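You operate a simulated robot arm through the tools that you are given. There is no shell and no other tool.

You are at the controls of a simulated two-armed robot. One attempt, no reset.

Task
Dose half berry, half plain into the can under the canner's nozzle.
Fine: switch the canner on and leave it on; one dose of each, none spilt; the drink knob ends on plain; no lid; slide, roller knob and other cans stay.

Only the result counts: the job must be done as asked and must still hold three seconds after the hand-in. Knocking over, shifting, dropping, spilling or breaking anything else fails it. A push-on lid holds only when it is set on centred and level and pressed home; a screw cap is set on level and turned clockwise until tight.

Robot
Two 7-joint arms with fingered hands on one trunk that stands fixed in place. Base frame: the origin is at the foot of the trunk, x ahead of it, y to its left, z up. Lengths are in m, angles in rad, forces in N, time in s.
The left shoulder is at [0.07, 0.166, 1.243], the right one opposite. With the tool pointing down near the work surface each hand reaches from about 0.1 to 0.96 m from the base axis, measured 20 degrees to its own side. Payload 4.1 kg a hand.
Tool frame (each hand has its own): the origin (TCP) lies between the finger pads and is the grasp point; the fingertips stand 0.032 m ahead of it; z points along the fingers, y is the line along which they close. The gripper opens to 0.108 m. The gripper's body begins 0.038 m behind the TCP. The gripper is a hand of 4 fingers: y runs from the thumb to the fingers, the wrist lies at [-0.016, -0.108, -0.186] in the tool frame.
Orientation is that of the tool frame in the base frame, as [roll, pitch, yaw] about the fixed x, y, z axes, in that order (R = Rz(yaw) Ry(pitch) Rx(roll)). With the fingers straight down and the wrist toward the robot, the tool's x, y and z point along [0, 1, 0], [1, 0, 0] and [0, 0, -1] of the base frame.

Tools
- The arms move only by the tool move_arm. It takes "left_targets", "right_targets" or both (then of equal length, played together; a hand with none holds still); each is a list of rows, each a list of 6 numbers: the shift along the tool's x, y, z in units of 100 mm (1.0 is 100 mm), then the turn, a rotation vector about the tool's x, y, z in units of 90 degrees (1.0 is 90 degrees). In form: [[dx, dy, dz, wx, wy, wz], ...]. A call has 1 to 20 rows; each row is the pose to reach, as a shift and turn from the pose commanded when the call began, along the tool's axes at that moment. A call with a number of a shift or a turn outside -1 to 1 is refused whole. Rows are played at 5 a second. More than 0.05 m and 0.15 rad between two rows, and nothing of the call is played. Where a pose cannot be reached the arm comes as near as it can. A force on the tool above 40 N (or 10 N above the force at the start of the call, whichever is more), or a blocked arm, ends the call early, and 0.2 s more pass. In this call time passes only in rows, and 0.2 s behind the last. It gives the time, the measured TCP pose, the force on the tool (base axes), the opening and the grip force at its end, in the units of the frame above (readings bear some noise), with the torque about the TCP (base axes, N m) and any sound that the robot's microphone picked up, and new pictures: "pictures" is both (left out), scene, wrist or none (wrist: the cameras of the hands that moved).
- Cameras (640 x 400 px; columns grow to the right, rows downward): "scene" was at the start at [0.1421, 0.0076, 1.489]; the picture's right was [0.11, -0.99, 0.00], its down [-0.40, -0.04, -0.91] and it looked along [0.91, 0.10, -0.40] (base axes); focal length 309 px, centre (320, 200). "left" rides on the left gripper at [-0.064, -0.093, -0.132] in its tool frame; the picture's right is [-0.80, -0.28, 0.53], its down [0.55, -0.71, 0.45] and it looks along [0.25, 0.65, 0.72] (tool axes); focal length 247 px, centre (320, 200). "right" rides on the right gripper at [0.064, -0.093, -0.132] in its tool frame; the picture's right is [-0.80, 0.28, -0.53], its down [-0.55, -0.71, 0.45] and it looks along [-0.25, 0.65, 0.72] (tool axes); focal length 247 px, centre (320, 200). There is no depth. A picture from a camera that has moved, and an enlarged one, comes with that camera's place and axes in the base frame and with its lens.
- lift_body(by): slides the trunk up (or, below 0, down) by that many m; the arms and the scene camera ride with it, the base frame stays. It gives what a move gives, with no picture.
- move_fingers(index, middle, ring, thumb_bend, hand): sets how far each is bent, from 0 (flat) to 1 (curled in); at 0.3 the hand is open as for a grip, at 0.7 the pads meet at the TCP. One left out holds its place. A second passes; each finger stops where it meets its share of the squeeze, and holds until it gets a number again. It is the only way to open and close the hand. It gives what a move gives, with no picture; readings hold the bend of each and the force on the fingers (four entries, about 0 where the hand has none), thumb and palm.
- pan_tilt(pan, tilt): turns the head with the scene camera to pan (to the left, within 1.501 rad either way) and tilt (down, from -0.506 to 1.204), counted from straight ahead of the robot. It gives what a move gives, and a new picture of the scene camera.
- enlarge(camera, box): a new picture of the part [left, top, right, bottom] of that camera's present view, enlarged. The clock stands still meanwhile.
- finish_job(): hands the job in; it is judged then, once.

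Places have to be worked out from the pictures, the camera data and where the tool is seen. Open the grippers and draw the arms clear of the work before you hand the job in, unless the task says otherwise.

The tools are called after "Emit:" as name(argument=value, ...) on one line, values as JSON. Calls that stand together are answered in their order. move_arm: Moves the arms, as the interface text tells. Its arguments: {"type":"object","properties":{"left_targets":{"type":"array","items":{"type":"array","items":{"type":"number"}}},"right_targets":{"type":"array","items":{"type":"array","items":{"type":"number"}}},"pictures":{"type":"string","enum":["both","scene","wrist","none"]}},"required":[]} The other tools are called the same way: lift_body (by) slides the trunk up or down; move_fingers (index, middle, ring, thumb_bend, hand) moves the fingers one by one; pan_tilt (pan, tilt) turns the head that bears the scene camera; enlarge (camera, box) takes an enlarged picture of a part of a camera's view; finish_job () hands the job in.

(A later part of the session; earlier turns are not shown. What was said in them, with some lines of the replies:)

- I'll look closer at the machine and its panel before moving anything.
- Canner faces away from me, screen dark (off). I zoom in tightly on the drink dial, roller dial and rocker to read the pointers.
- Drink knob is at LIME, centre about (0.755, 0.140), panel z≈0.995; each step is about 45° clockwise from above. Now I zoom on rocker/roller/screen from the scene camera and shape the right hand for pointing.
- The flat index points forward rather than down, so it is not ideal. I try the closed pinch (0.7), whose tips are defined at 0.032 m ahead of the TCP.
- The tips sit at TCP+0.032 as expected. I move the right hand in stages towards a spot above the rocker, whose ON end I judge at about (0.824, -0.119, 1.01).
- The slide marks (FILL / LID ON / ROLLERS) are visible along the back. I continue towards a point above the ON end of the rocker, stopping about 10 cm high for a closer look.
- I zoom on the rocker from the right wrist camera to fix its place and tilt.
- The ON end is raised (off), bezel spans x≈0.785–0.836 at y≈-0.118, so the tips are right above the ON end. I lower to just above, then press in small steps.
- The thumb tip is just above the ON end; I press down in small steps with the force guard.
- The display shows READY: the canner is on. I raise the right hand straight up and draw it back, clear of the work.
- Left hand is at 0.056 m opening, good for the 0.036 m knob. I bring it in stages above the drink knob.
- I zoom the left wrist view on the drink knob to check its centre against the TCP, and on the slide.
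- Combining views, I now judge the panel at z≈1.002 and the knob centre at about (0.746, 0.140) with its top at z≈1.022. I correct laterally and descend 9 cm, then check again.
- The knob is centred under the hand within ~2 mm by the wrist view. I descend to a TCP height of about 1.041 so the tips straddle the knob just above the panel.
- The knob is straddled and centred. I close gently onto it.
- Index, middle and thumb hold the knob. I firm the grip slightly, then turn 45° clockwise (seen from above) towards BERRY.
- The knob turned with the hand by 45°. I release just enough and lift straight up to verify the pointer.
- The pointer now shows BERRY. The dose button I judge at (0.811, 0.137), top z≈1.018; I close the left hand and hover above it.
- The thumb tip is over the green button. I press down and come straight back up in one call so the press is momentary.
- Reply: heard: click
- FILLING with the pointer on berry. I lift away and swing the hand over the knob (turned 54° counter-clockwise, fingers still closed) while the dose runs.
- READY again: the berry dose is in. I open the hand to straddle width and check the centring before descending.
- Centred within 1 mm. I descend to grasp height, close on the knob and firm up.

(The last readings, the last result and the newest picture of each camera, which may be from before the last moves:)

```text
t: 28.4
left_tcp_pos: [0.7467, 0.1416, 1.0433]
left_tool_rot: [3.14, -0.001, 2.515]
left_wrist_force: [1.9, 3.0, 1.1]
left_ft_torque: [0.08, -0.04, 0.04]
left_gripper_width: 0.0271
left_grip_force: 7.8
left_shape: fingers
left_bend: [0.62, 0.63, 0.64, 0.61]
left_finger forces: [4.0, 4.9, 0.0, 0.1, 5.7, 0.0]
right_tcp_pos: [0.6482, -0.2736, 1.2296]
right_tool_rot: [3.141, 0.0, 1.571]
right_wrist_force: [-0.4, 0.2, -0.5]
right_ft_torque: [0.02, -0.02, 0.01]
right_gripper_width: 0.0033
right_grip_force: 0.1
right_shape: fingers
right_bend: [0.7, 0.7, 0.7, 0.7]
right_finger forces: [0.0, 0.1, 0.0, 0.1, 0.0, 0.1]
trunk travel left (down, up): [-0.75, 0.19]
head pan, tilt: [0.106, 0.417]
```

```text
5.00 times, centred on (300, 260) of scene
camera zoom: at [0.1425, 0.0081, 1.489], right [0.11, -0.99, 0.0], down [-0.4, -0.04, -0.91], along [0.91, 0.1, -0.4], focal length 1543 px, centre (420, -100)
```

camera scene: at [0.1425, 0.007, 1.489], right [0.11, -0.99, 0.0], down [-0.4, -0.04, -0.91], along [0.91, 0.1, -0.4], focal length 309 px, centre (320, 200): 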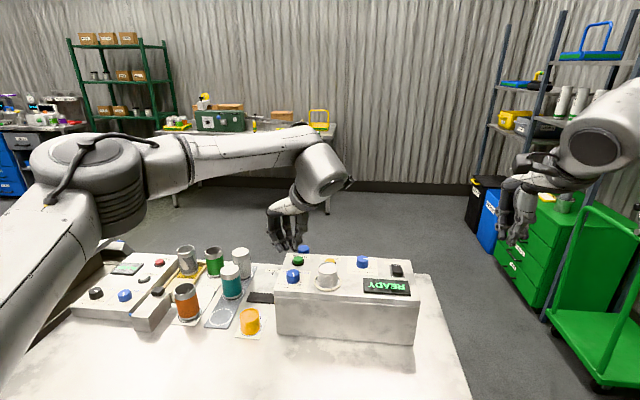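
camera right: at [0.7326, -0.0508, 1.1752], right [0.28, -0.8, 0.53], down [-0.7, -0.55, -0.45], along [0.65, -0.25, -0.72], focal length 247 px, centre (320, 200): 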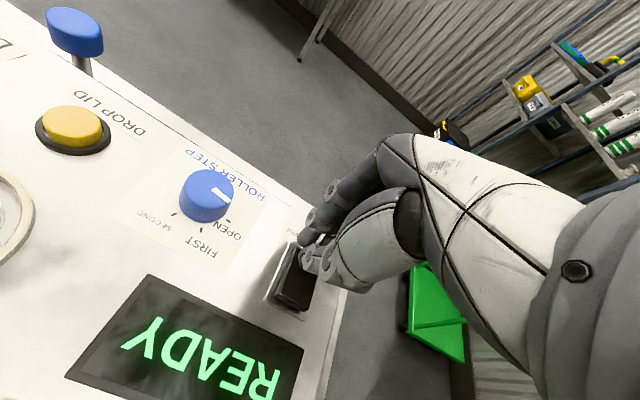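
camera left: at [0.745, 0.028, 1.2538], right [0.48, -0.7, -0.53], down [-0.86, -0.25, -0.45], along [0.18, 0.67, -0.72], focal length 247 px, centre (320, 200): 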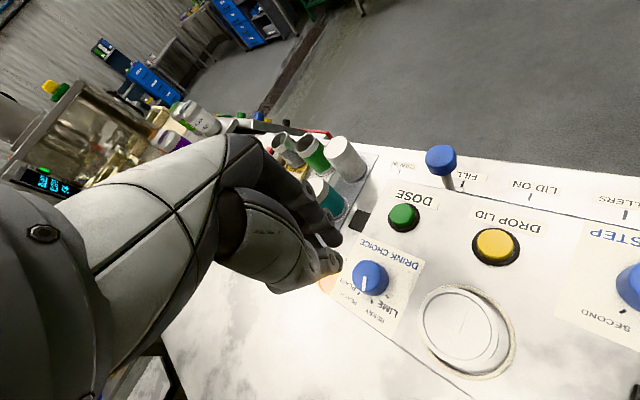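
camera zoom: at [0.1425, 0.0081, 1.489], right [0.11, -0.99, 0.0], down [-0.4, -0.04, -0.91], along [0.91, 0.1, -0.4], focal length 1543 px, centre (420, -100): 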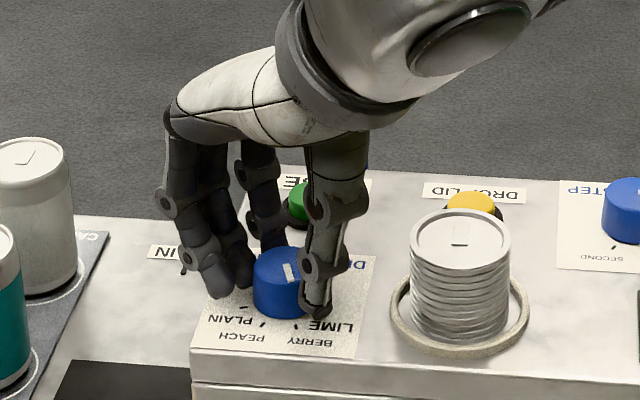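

Gripped as before. I turn 90° clockwise, past PEACH to PLAIN.

Emit:
move_arm(left_targets=[[0, 0, 0, 0, 0, 0.09], [0, 0, 0, 0, 0, 0.18], [0, 0, 0, 0, 0, 0.27], [0, 0, 0, 0, 0, 0.36], [0, 0, 0, 0, 0, 0.45], [0, 0, 0, 0, 0, 0.54], [0, 0, 0, 0, 0, 0.63], [0, 0, 0, 0, 0, 0.72], [0, 0, 0, 0, 0, 0.81], [0, 0, 0, 0, 0, 0.9], [0, 0, 0, 0, 0, 0.96], [0, 0, 0, 0, 0, 1.0]], pictures="both")

Emit:
enlarge(camera="left", box=[260, 180, 420, 320])

Emit:
enlarge(camera="scene", box=[260, 220, 340, 300])

```text
t: 31.0
left_tcp_pos: [0.7455, 0.1398, 1.0432]
left_tool_rot: [-3.141, 0.001, 1.053]
left_wrist_force: [3.8, -0.1, 2.4]
left_ft_torque: [0.03, -0.09, -0.01]
left_gripper_width: 0.0273
left_grip_force: 7.1
left_shape: fingers
left_bend: [0.62, 0.63, 0.64, 0.61]
left_finger forces: [3.9, 5.1, 0.1, 0.0, 5.8, 0.0]
left hand out of reach, approached as far as the arm can: row 12
right_tcp_pos: [0.6477, -0.2751, 1.228]
right_tool_rot: [3.141, 0.0, 1.571]
right_wrist_force: [-0.2, -0.6, 0.5]
right_ft_torque: [0.03, -0.01, 0.01]
right_gripper_width: 0.003
right_grip_force: 0.1
right_shape: fingers
right_bend: [0.7, 0.7, 0.7, 0.7]
right_finger forces: [0.1, 0.0, 0.1, 0.0, 0.1, 0.0]
trunk travel left (down, up): [-0.75, 0.19]
head pan, tilt: [0.106, 0.417]
camera scene: at [0.1427, 0.0077, 1.489], right [0.11, -0.99, 0.0], down [-0.4, -0.04, -0.91], along [0.91, 0.1, -0.41], focal length 309 px, centre (320, 200)
camera left: at [0.6343, 0.1306, 1.1745], right [-0.64, -0.55, -0.53], down [-0.34, 0.83, -0.45], along [0.69, -0.11, -0.72], focal length 247 px, centre (320, 200)
```

scene: 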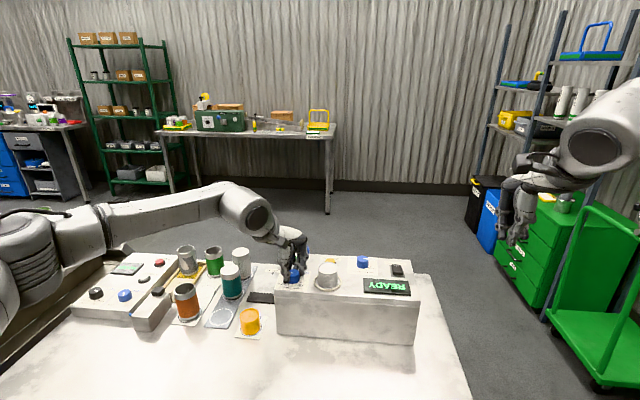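
left: 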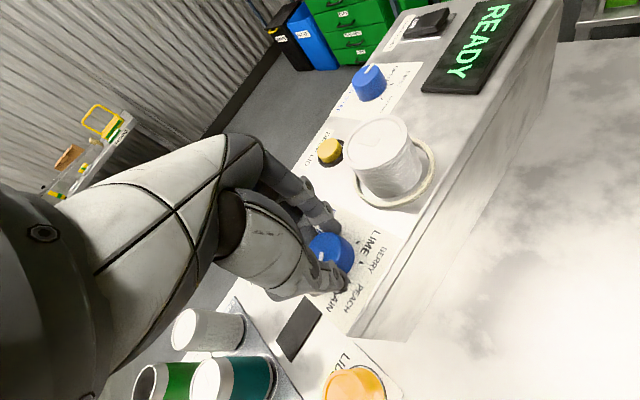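

```text
2.86 times, centred on (340, 250) of left
camera zoom: at [0.6343, 0.1306, 1.1745], right [-0.64, -0.55, -0.53], down [-0.34, 0.83, -0.45], along [0.69, -0.11, -0.72], focal length 706 px, centre (263, 57)
```

zoom: 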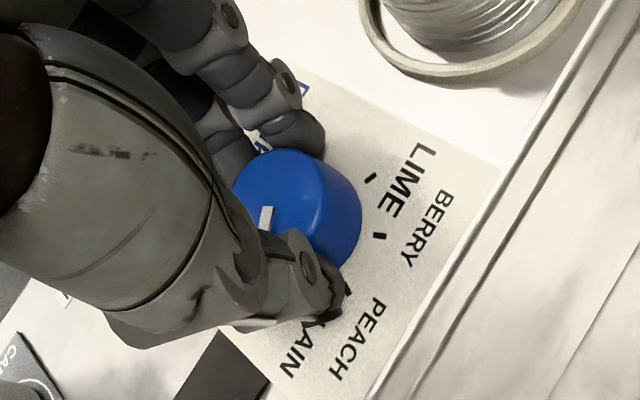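

```text
5.00 times, centred on (300, 260) of scene
camera zoom: at [0.1427, 0.0077, 1.489], right [0.11, -0.99, 0.0], down [-0.4, -0.04, -0.91], along [0.91, 0.1, -0.41], focal length 1543 px, centre (420, -100)
```

zoom: 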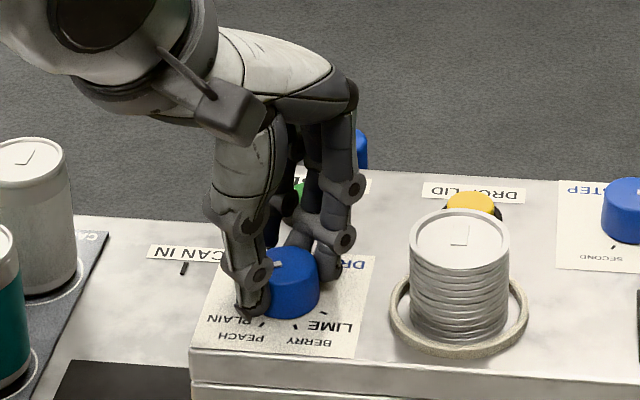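

The turn reached about 84°; near PLAIN. I release, lift while turning the hand back, and read the pointer.

Emit:
move_fingers(hand="left", index=0.5, middle=0.5, ring=0.5, thumb_bend=0.5)

Emit:
move_arm(left_targets=[[0, 0, -0.2, 0, 0, 0], [0, 0, -0.5, 0, 0, 0], [0, 0, -0.9, 0, 0, 0], [0, 0, -0.9, 0, 0, -0.09], [0, 0, -0.9, 0, 0, -0.18], [0, 0, -0.9, 0, 0, -0.27], [0, 0, -0.9, 0, 0, -0.35]], pictures="both")

Emit:
enlarge(camera="left", box=[300, 180, 460, 320])

Emit:
enlarge(camera="scene", box=[280, 250, 330, 290])

```text
t: 32.0
left_tcp_pos: [0.745, 0.1396, 1.0422]
left_tool_rot: [3.14, -0.001, 1.052]
left_wrist_force: [-0.8, 0.3, 0.5]
left_ft_torque: [-0.04, -0.02, -0.01]
left_gripper_width: 0.0554
left_grip_force: 0.2
left_shape: fingers
left_bend: [0.5, 0.5, 0.5, 0.5]
left_finger forces: [0.0, 0.0, 0.1, 0.0, 0.0, 0.1]
right_tcp_pos: [0.6479, -0.2734, 1.2294]
right_tool_rot: [-3.141, -0.002, 1.572]
right_wrist_force: [0.6, -0.2, 0.2]
right_ft_torque: [0.01, 0.01, 0.0]
right_gripper_width: 0.003
right_grip_force: 0.0
right_shape: fingers
right_bend: [0.7, 0.7, 0.7, 0.7]
right_finger forces: [0.0, 0.0, 0.0, 0.0, 0.1, 0.0]
trunk travel left (down, up): [-0.75, 0.19]
head pan, tilt: [0.106, 0.417]
```

```text
t: 33.6
left_tcp_pos: [0.7465, 0.1393, 1.1322]
left_tool_rot: [3.141, 0.001, 1.605]
left_wrist_force: [-0.5, -0.9, 0.4]
left_ft_torque: [0.03, 0.04, 0.01]
left_gripper_width: 0.0552
left_grip_force: 0.1
left_shape: fingers
left_bend: [0.5, 0.5, 0.5, 0.5]
left_finger forces: [0.1, 0.1, 0.0, 0.0, 0.1, 0.0]
right_tcp_pos: [0.6475, -0.2747, 1.2288]
right_tool_rot: [-3.14, -0.002, 1.571]
right_wrist_force: [0.0, 0.7, -1.2]
right_ft_torque: [0.01, -0.01, 0.0]
right_gripper_width: 0.003
right_grip_force: 0.1
right_shape: fingers
right_bend: [0.7, 0.7, 0.7, 0.7]
right_finger forces: [0.0, 0.0, 0.0, 0.0, 0.1, 0.0]
trunk travel left (down, up): [-0.75, 0.19]
head pan, tilt: [0.106, 0.417]
camera scene: at [0.1423, 0.0069, 1.489], right [0.11, -0.99, 0.0], down [-0.4, -0.04, -0.91], along [0.91, 0.1, -0.4], focal length 309 px, centre (320, 200)
camera left: at [0.6564, 0.0724, 1.265], right [-0.26, -0.81, -0.53], down [-0.72, 0.52, -0.45], along [0.64, 0.27, -0.72], focal length 247 px, centre (320, 200)
```

scene: 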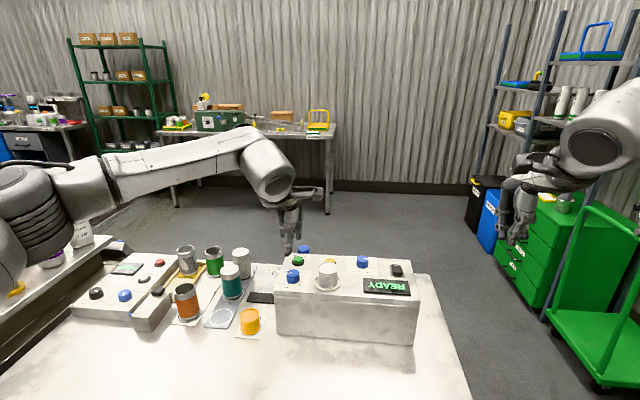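
left: 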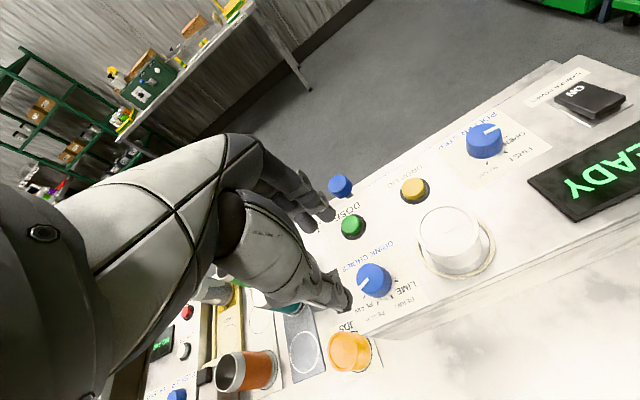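

```text
2.86 times, centred on (380, 250) of left
camera zoom: at [0.6564, 0.0724, 1.265], right [-0.26, -0.81, -0.53], down [-0.72, 0.52, -0.45], along [0.64, 0.27, -0.72], focal length 706 px, centre (149, 57)
```

zoom: 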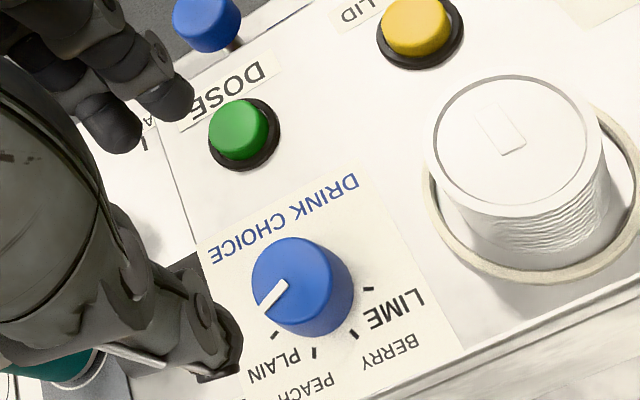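

```text
10.00 times, centred on (305, 270) of scene
camera zoom: at [0.1423, 0.0069, 1.489], right [0.11, -0.99, 0.0], down [-0.4, -0.04, -0.91], along [0.91, 0.1, -0.4], focal length 3086 px, centre (470, -500)
```

zoom: 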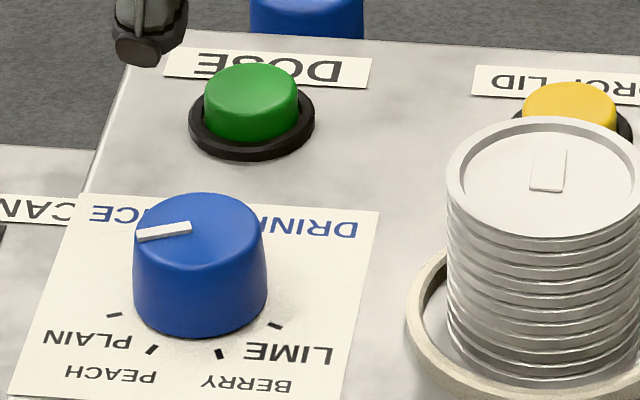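

The pointer is now on PLAIN (≈66° vs 67.5°). I close the hand and hover over the dose button again.

Emit:
move_fingers(hand="left", index=0.7, middle=0.7, ring=0.7, thumb_bend=0.7)

Emit:
move_arm(left_targets=[[-0.03, 0.35, 0.0, 0, 0, 0], [-0.05, 0.73, 0.15, 0, 0, 0.02], [-0.05, 0.73, 0.47, 0, 0, 0.02]], pictures="both")

Emit:
enlarge(camera="left", box=[260, 160, 420, 300])

Emit:
enlarge(camera="scene", box=[260, 210, 340, 290])

```text
t: 34.6
left_tcp_pos: [0.7462, 0.1392, 1.1332]
left_tool_rot: [3.141, 0.0, 1.601]
left_wrist_force: [-0.2, 0.3, 0.3]
left_ft_torque: [0.0, 0.0, 0.01]
left_gripper_width: 0.0038
left_grip_force: 0.0
left_shape: fingers
left_bend: [0.7, 0.7, 0.7, 0.7]
left_finger forces: [0.1, 0.0, 0.1, 0.0, 0.0, 0.0]
right_tcp_pos: [0.6475, -0.2736, 1.2295]
right_tool_rot: [3.141, -0.002, 1.569]
right_wrist_force: [0.4, 0.0, -1.2]
right_ft_torque: [-0.02, 0.01, -0.03]
right_gripper_width: 0.0029
right_grip_force: 0.1
right_shape: fingers
right_bend: [0.7, 0.7, 0.7, 0.7]
right_finger forces: [0.1, 0.1, 0.0, 0.1, 0.0, 0.1]
trunk travel left (down, up): [-0.75, 0.19]
head pan, tilt: [0.106, 0.417]
```

```text
t: 35.4
left_tcp_pos: [0.8204, 0.1393, 1.0871]
left_tool_rot: [3.14, 0.0, 1.573]
left_wrist_force: [0.2, 0.8, -0.3]
left_ft_torque: [0.01, 0.0, 0.0]
left_gripper_width: 0.0036
left_grip_force: 0.2
left_shape: fingers
left_bend: [0.7, 0.7, 0.7, 0.7]
left_finger forces: [0.0, 0.1, 0.0, 0.0, 0.0, 0.0]
right_tcp_pos: [0.6485, -0.2723, 1.2307]
right_tool_rot: [-3.14, -0.001, 1.571]
right_wrist_force: [-0.5, 0.0, 0.3]
right_ft_torque: [0.0, -0.01, -0.01]
right_gripper_width: 0.0028
right_grip_force: 0.1
right_shape: fingers
right_bend: [0.7, 0.7, 0.7, 0.7]
right_finger forces: [0.1, 0.0, 0.0, 0.0, 0.0, 0.1]
trunk travel left (down, up): [-0.75, 0.19]
head pan, tilt: [0.106, 0.417]
camera scene: at [0.1421, 0.0086, 1.4891], right [0.11, -0.99, 0.0], down [-0.4, -0.04, -0.91], along [0.91, 0.1, -0.4], focal length 309 px, centre (320, 200)
camera left: at [0.7281, 0.0756, 1.2184], right [-0.28, -0.8, -0.53], down [-0.71, 0.55, -0.45], along [0.65, 0.25, -0.72], focal length 247 px, centre (320, 200)
```

scene: 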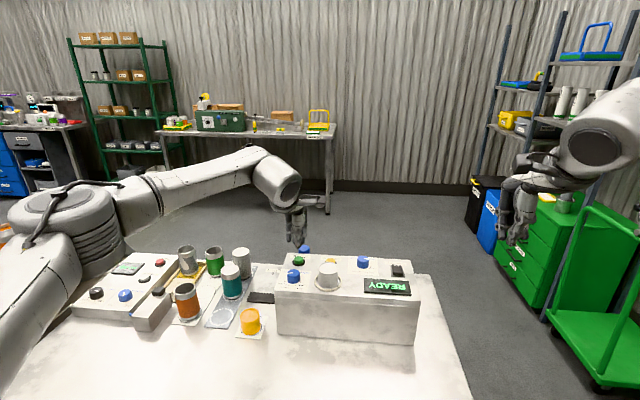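
left: 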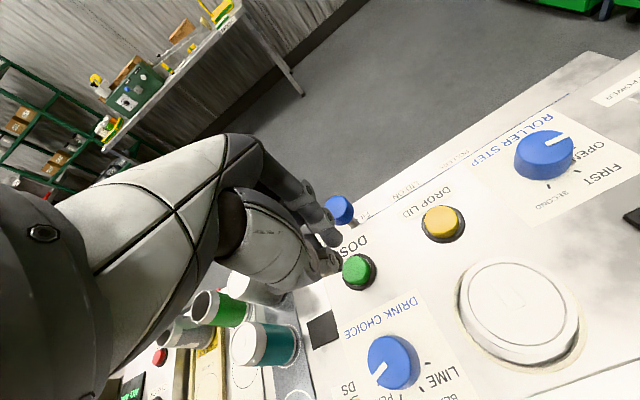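

```text
2.86 times, centred on (340, 230) of left
camera zoom: at [0.7281, 0.0756, 1.2184], right [-0.28, -0.8, -0.53], down [-0.71, 0.55, -0.45], along [0.65, 0.25, -0.72], focal length 706 px, centre (263, 114)
```

zoom: 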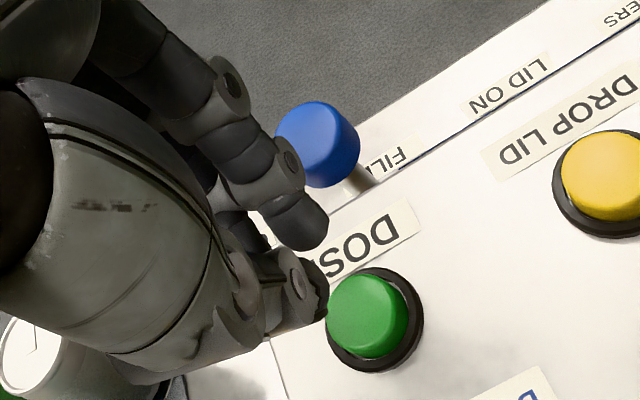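

```text
5.00 times, centred on (300, 250) of scene
camera zoom: at [0.1421, 0.0086, 1.4891], right [0.11, -0.99, 0.0], down [-0.4, -0.04, -0.91], along [0.91, 0.1, -0.4], focal length 1543 px, centre (420, -50)
```

zoom: 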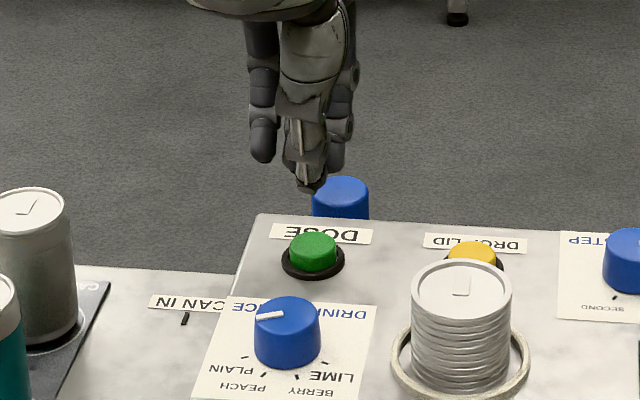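

Same hover place as before. I press the dose button once more, momentarily.

Emit:
move_arm(left_targets=[[-0.02, 0.01, 0.2, 0, 0, 0], [-0.02, 0.01, 0.32, 0, 0, 0], [-0.02, 0.01, 0.38, 0, 0, 0], [-0.02, 0.01, 0.435, 0, 0, 0], [-0.02, 0.01, 0.3, 0, 0, 0], [-0.02, 0.01, 0.1, 0, 0, 0]], pictures="scene")

Emit:
enlarge(camera="scene", box=[260, 230, 430, 350])

```text
t: 36.8
left_tcp_pos: [0.8212, 0.1349, 1.077]
left_tool_rot: [3.142, 0.001, 1.572]
left_wrist_force: [-0.6, 0.9, 0.4]
left_ft_torque: [-0.01, 0.01, -0.01]
left_gripper_width: 0.0034
left_grip_force: 0.0
left_shape: fingers
left_bend: [0.7, 0.7, 0.7, 0.7]
left_finger forces: [0.0, 0.0, 0.0, 0.1, 0.0, 0.0]
right_tcp_pos: [0.6479, -0.2734, 1.23]
right_tool_rot: [-3.141, -0.001, 1.571]
right_wrist_force: [-0.8, -0.1, 0.7]
right_ft_torque: [0.0, 0.01, -0.04]
right_gripper_width: 0.003
right_grip_force: 0.1
right_shape: fingers
right_bend: [0.7, 0.7, 0.7, 0.7]
right_finger forces: [0.1, 0.0, 0.0, 0.1, 0.1, 0.0]
trunk travel left (down, up): [-0.75, 0.19]
head pan, tilt: [0.106, 0.417]
heard: click
camera scene: at [0.1414, 0.0072, 1.4891], right [0.11, -0.99, 0.0], down [-0.4, -0.04, -0.91], along [0.91, 0.1, -0.4], focal length 309 px, centre (320, 200)
```

scene: 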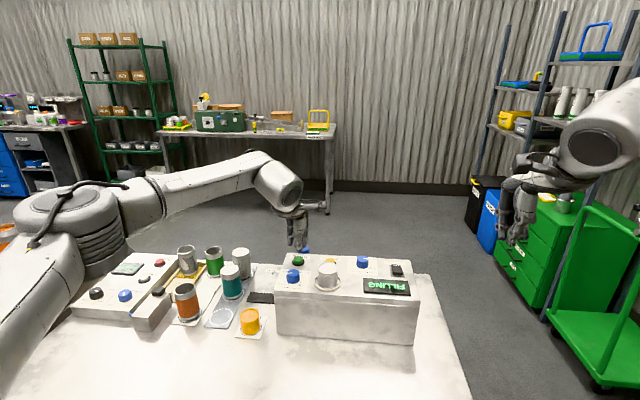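

```text
3.33 times, centred on (345, 290) of scene
camera zoom: at [0.1414, 0.0072, 1.4891], right [0.11, -0.99, 0.0], down [-0.4, -0.04, -0.91], along [0.91, 0.1, -0.4], focal length 1029 px, centre (237, -100)
```

zoom: 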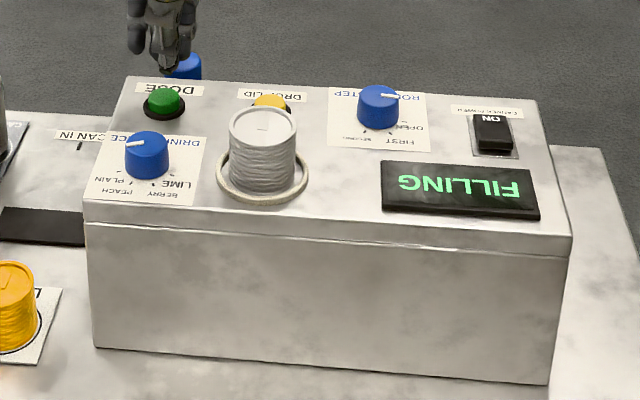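

The second fill is running on PLAIN. I lift straight up and draw the left arm back, clear of everything.

Emit:
move_arm(left_targets=[[0, 0, -0.3, 0, 0, 0], [0, 0, -0.6, 0, 0, 0], [0, 0, -1.0, 0, 0, 0]], pictures="none")

Emit:
move_arm(left_targets=[[0, -0.2, -0.4, 0, 0, 0], [0.2, -0.5, -0.7, 0, 0, 0], [0.4, -0.9, -0.9, 0, 0, 0]], pictures="none")

Emit:
move_arm(left_targets=[[0.2, -0.35, 0, 0, 0, 0], [0.4, -0.7, 0, 0, 0, 0], [0.6, -1.0, 0, 0, 0, 0]], pictures="none")

Emit:
move_arm(left_targets=[[0.1, -0.35, 0, 0, 0, 0], [0.2, -0.7, 0, 0, 0, 0], [0.3, -1.0, 0, 0, 0, 0]], pictures="none")

Emit:
move_fingers(hand="left", index=0.3, middle=0.3, ring=0.3, thumb_bend=0.3)

Emit:
move_fingers(hand="right", index=0.3, middle=0.3, ring=0.3, thumb_bend=0.3)

Emit:
enlarge(camera="scene", box=[260, 230, 430, 350])

Emit:
enlarge(camera="scene", box=[0, 0, 640, 400])

```text
t: 37.6
left_tcp_pos: [0.8206, 0.1351, 1.1779]
left_tool_rot: [-3.141, 0.0, 1.572]
left_wrist_force: [0.2, -0.5, 0.0]
left_ft_torque: [0.03, 0.0, -0.01]
left_gripper_width: 0.0032
left_grip_force: 0.0
left_shape: fingers
left_bend: [0.7, 0.7, 0.7, 0.7]
left_finger forces: [0.0, 0.0, 0.1, 0.0, 0.1, 0.0]
right_tcp_pos: [0.647, -0.2747, 1.2286]
right_tool_rot: [-3.141, -0.002, 1.571]
right_wrist_force: [0.1, 0.7, -0.7]
right_ft_torque: [-0.02, -0.01, 0.02]
right_gripper_width: 0.0033
right_grip_force: 0.0
right_shape: fingers
right_bend: [0.7, 0.7, 0.7, 0.7]
right_finger forces: [0.0, 0.0, 0.0, 0.0, 0.0, 0.1]
trunk travel left (down, up): [-0.75, 0.19]
head pan, tilt: [0.106, 0.417]
```

```text
t: 38.4
left_tcp_pos: [0.7289, 0.1747, 1.2667]
left_tool_rot: [3.138, 0.001, 1.571]
left_wrist_force: [-0.5, 0.5, -0.5]
left_ft_torque: [-0.03, -0.03, 0.03]
left_gripper_width: 0.0033
left_grip_force: 0.1
left_shape: fingers
left_bend: [0.7, 0.7, 0.7, 0.7]
left_finger forces: [0.1, 0.1, 0.0, 0.1, 0.1, 0.0]
right_tcp_pos: [0.6464, -0.272, 1.231]
right_tool_rot: [3.139, 0.001, 1.571]
right_wrist_force: [0.1, 0.1, -0.3]
right_ft_torque: [-0.04, 0.02, 0.02]
right_gripper_width: 0.0029
right_grip_force: 0.0
right_shape: fingers
right_bend: [0.7, 0.7, 0.7, 0.7]
right_finger forces: [0.0, 0.0, 0.0, 0.0, 0.1, 0.1]
trunk travel left (down, up): [-0.75, 0.19]
head pan, tilt: [0.106, 0.417]
```

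```text
t: 39.2
left_tcp_pos: [0.6299, 0.2327, 1.2642]
left_tool_rot: [-3.139, -0.001, 1.573]
left_wrist_force: [-0.1, 0.2, 0.2]
left_ft_torque: [-0.03, -0.01, 0.01]
left_gripper_width: 0.0033
left_grip_force: 0.1
left_shape: fingers
left_bend: [0.7, 0.7, 0.7, 0.7]
left_finger forces: [0.0, 0.0, 0.1, 0.0, 0.0, 0.0]
right_tcp_pos: [0.6461, -0.2742, 1.2301]
right_tool_rot: [-3.14, 0.0, 1.572]
right_wrist_force: [0.0, -0.1, 0.2]
right_ft_torque: [-0.01, 0.01, -0.02]
right_gripper_width: 0.003
right_grip_force: 0.0
right_shape: fingers
right_bend: [0.7, 0.7, 0.7, 0.7]
right_finger forces: [0.1, 0.0, 0.0, 0.1, 0.1, 0.0]
trunk travel left (down, up): [-0.75, 0.19]
head pan, tilt: [0.106, 0.417]
```

```text
t: 40.0
left_tcp_pos: [0.5272, 0.2649, 1.2665]
left_tool_rot: [-3.141, -0.001, 1.572]
left_wrist_force: [0.4, -0.9, 0.0]
left_ft_torque: [0.0, -0.02, 0.02]
left_gripper_width: 0.0033
left_grip_force: 0.0
left_shape: fingers
left_bend: [0.7, 0.7, 0.7, 0.7]
left_finger forces: [0.0, 0.0, 0.0, 0.0, 0.1, 0.1]
right_tcp_pos: [0.6477, -0.2728, 1.2297]
right_tool_rot: [3.141, 0.001, 1.57]
right_wrist_force: [0.1, 0.0, 0.3]
right_ft_torque: [0.01, -0.02, -0.04]
right_gripper_width: 0.0027
right_grip_force: 0.1
right_shape: fingers
right_bend: [0.7, 0.7, 0.7, 0.7]
right_finger forces: [0.1, 0.1, 0.0, 0.0, 0.0, 0.0]
trunk travel left (down, up): [-0.75, 0.19]
head pan, tilt: [0.106, 0.417]
```

```text
t: 41.0
left_tcp_pos: [0.5282, 0.2644, 1.266]
left_tool_rot: [-3.141, 0.0, 1.571]
left_wrist_force: [0.2, 0.4, -0.6]
left_ft_torque: [-0.04, -0.01, 0.01]
left_gripper_width: 0.108
left_grip_force: 0.0
left_shape: fingers
left_bend: [0.3, 0.3, 0.3, 0.3]
left_finger forces: [0.0, 0.0, 0.1, 0.1, 0.1, 0.0]
right_tcp_pos: [0.6472, -0.2743, 1.2286]
right_tool_rot: [-3.142, 0.0, 1.571]
right_wrist_force: [0.1, 0.0, 0.3]
right_ft_torque: [0.03, 0.01, 0.04]
right_gripper_width: 0.0031
right_grip_force: 0.0
right_shape: fingers
right_bend: [0.7, 0.7, 0.7, 0.7]
right_finger forces: [0.0, 0.0, 0.0, 0.0, 0.1, 0.1]
trunk travel left (down, up): [-0.75, 0.19]
head pan, tilt: [0.106, 0.417]
```

```text
t: 42.0
left_tcp_pos: [0.5285, 0.2633, 1.2664]
left_tool_rot: [-3.141, -0.001, 1.571]
left_wrist_force: [0.1, 0.5, -0.1]
left_ft_torque: [-0.01, 0.01, -0.01]
left_gripper_width: 0.1077
left_grip_force: 0.0
left_shape: fingers
left_bend: [0.3, 0.3, 0.3, 0.3]
left_finger forces: [0.0, 0.1, 0.0, 0.0, 0.0, 0.1]
right_tcp_pos: [0.648, -0.2752, 1.2281]
right_tool_rot: [3.141, -0.001, 1.569]
right_wrist_force: [0.9, 0.2, 0.4]
right_ft_torque: [0.03, -0.02, -0.03]
right_gripper_width: 0.1081
right_grip_force: 0.0
right_shape: fingers
right_bend: [0.3, 0.3, 0.3, 0.3]
right_finger forces: [0.0, 0.0, 0.0, 0.1, 0.0, 0.0]
trunk travel left (down, up): [-0.75, 0.19]
head pan, tilt: [0.106, 0.417]
```

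```text
3.33 times, centred on (345, 290) of scene
camera zoom: at [0.1421, 0.0076, 1.489], right [0.11, -0.99, 0.0], down [-0.4, -0.04, -0.91], along [0.91, 0.1, -0.4], focal length 1029 px, centre (237, -100)
```

zoom: 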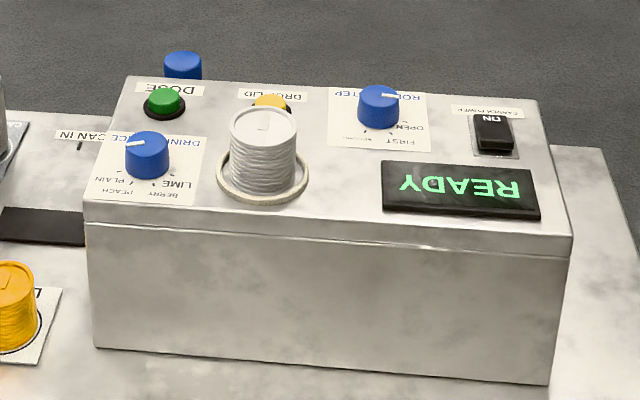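

```text
1.00 times, centred on (320, 200) of scene (not enlarged: the box is as wide or as high as the picture)
camera zoom: at [0.1421, 0.0076, 1.489], right [0.11, -0.99, 0.0], down [-0.4, -0.04, -0.91], along [0.91, 0.1, -0.4], focal length 309 px, centre (320, 200)
```

zoom: 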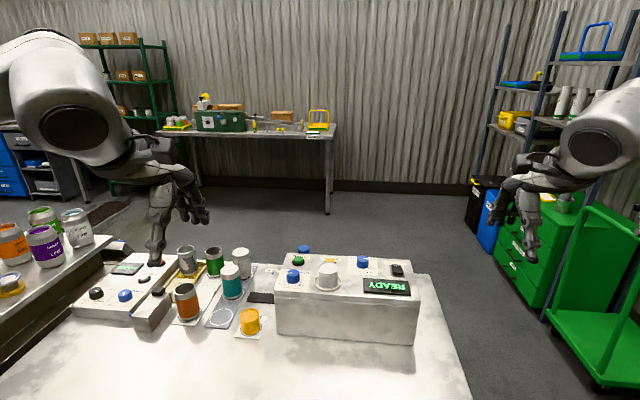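

The canner is on and shows READY. Both doses have run, the drink knob is on PLAIN, the slide, roller knob and cans look unmoved, and both arms are clear with hands open. I hand the job in.

Emit:
finish_job()

```text
The job is handed in.
```

I switched the canner on and ran one berry dose, then one plain dose, into the can under the nozzle. I then handed the job in; no verdict came back with the hand-in.

- **Doses:** I pressed the dose button once with the drink knob on berry and once with it on plain. Each press gave one click, the display showed FILLING, and it later read READY again. I could not see the can itself, so the display is my only evidence of the two fills. I saw no spill in the final pictures.
- **Drink knob:** it ends on plain. The pointer measured about 66° against a tick at 67.5°.
- **Left alone:** I did not press the lid button or touch the slide, roller knob or other cans. They look unmoved in the final pictures.
- **Arms:** both are drawn back clear of the work with hands open.
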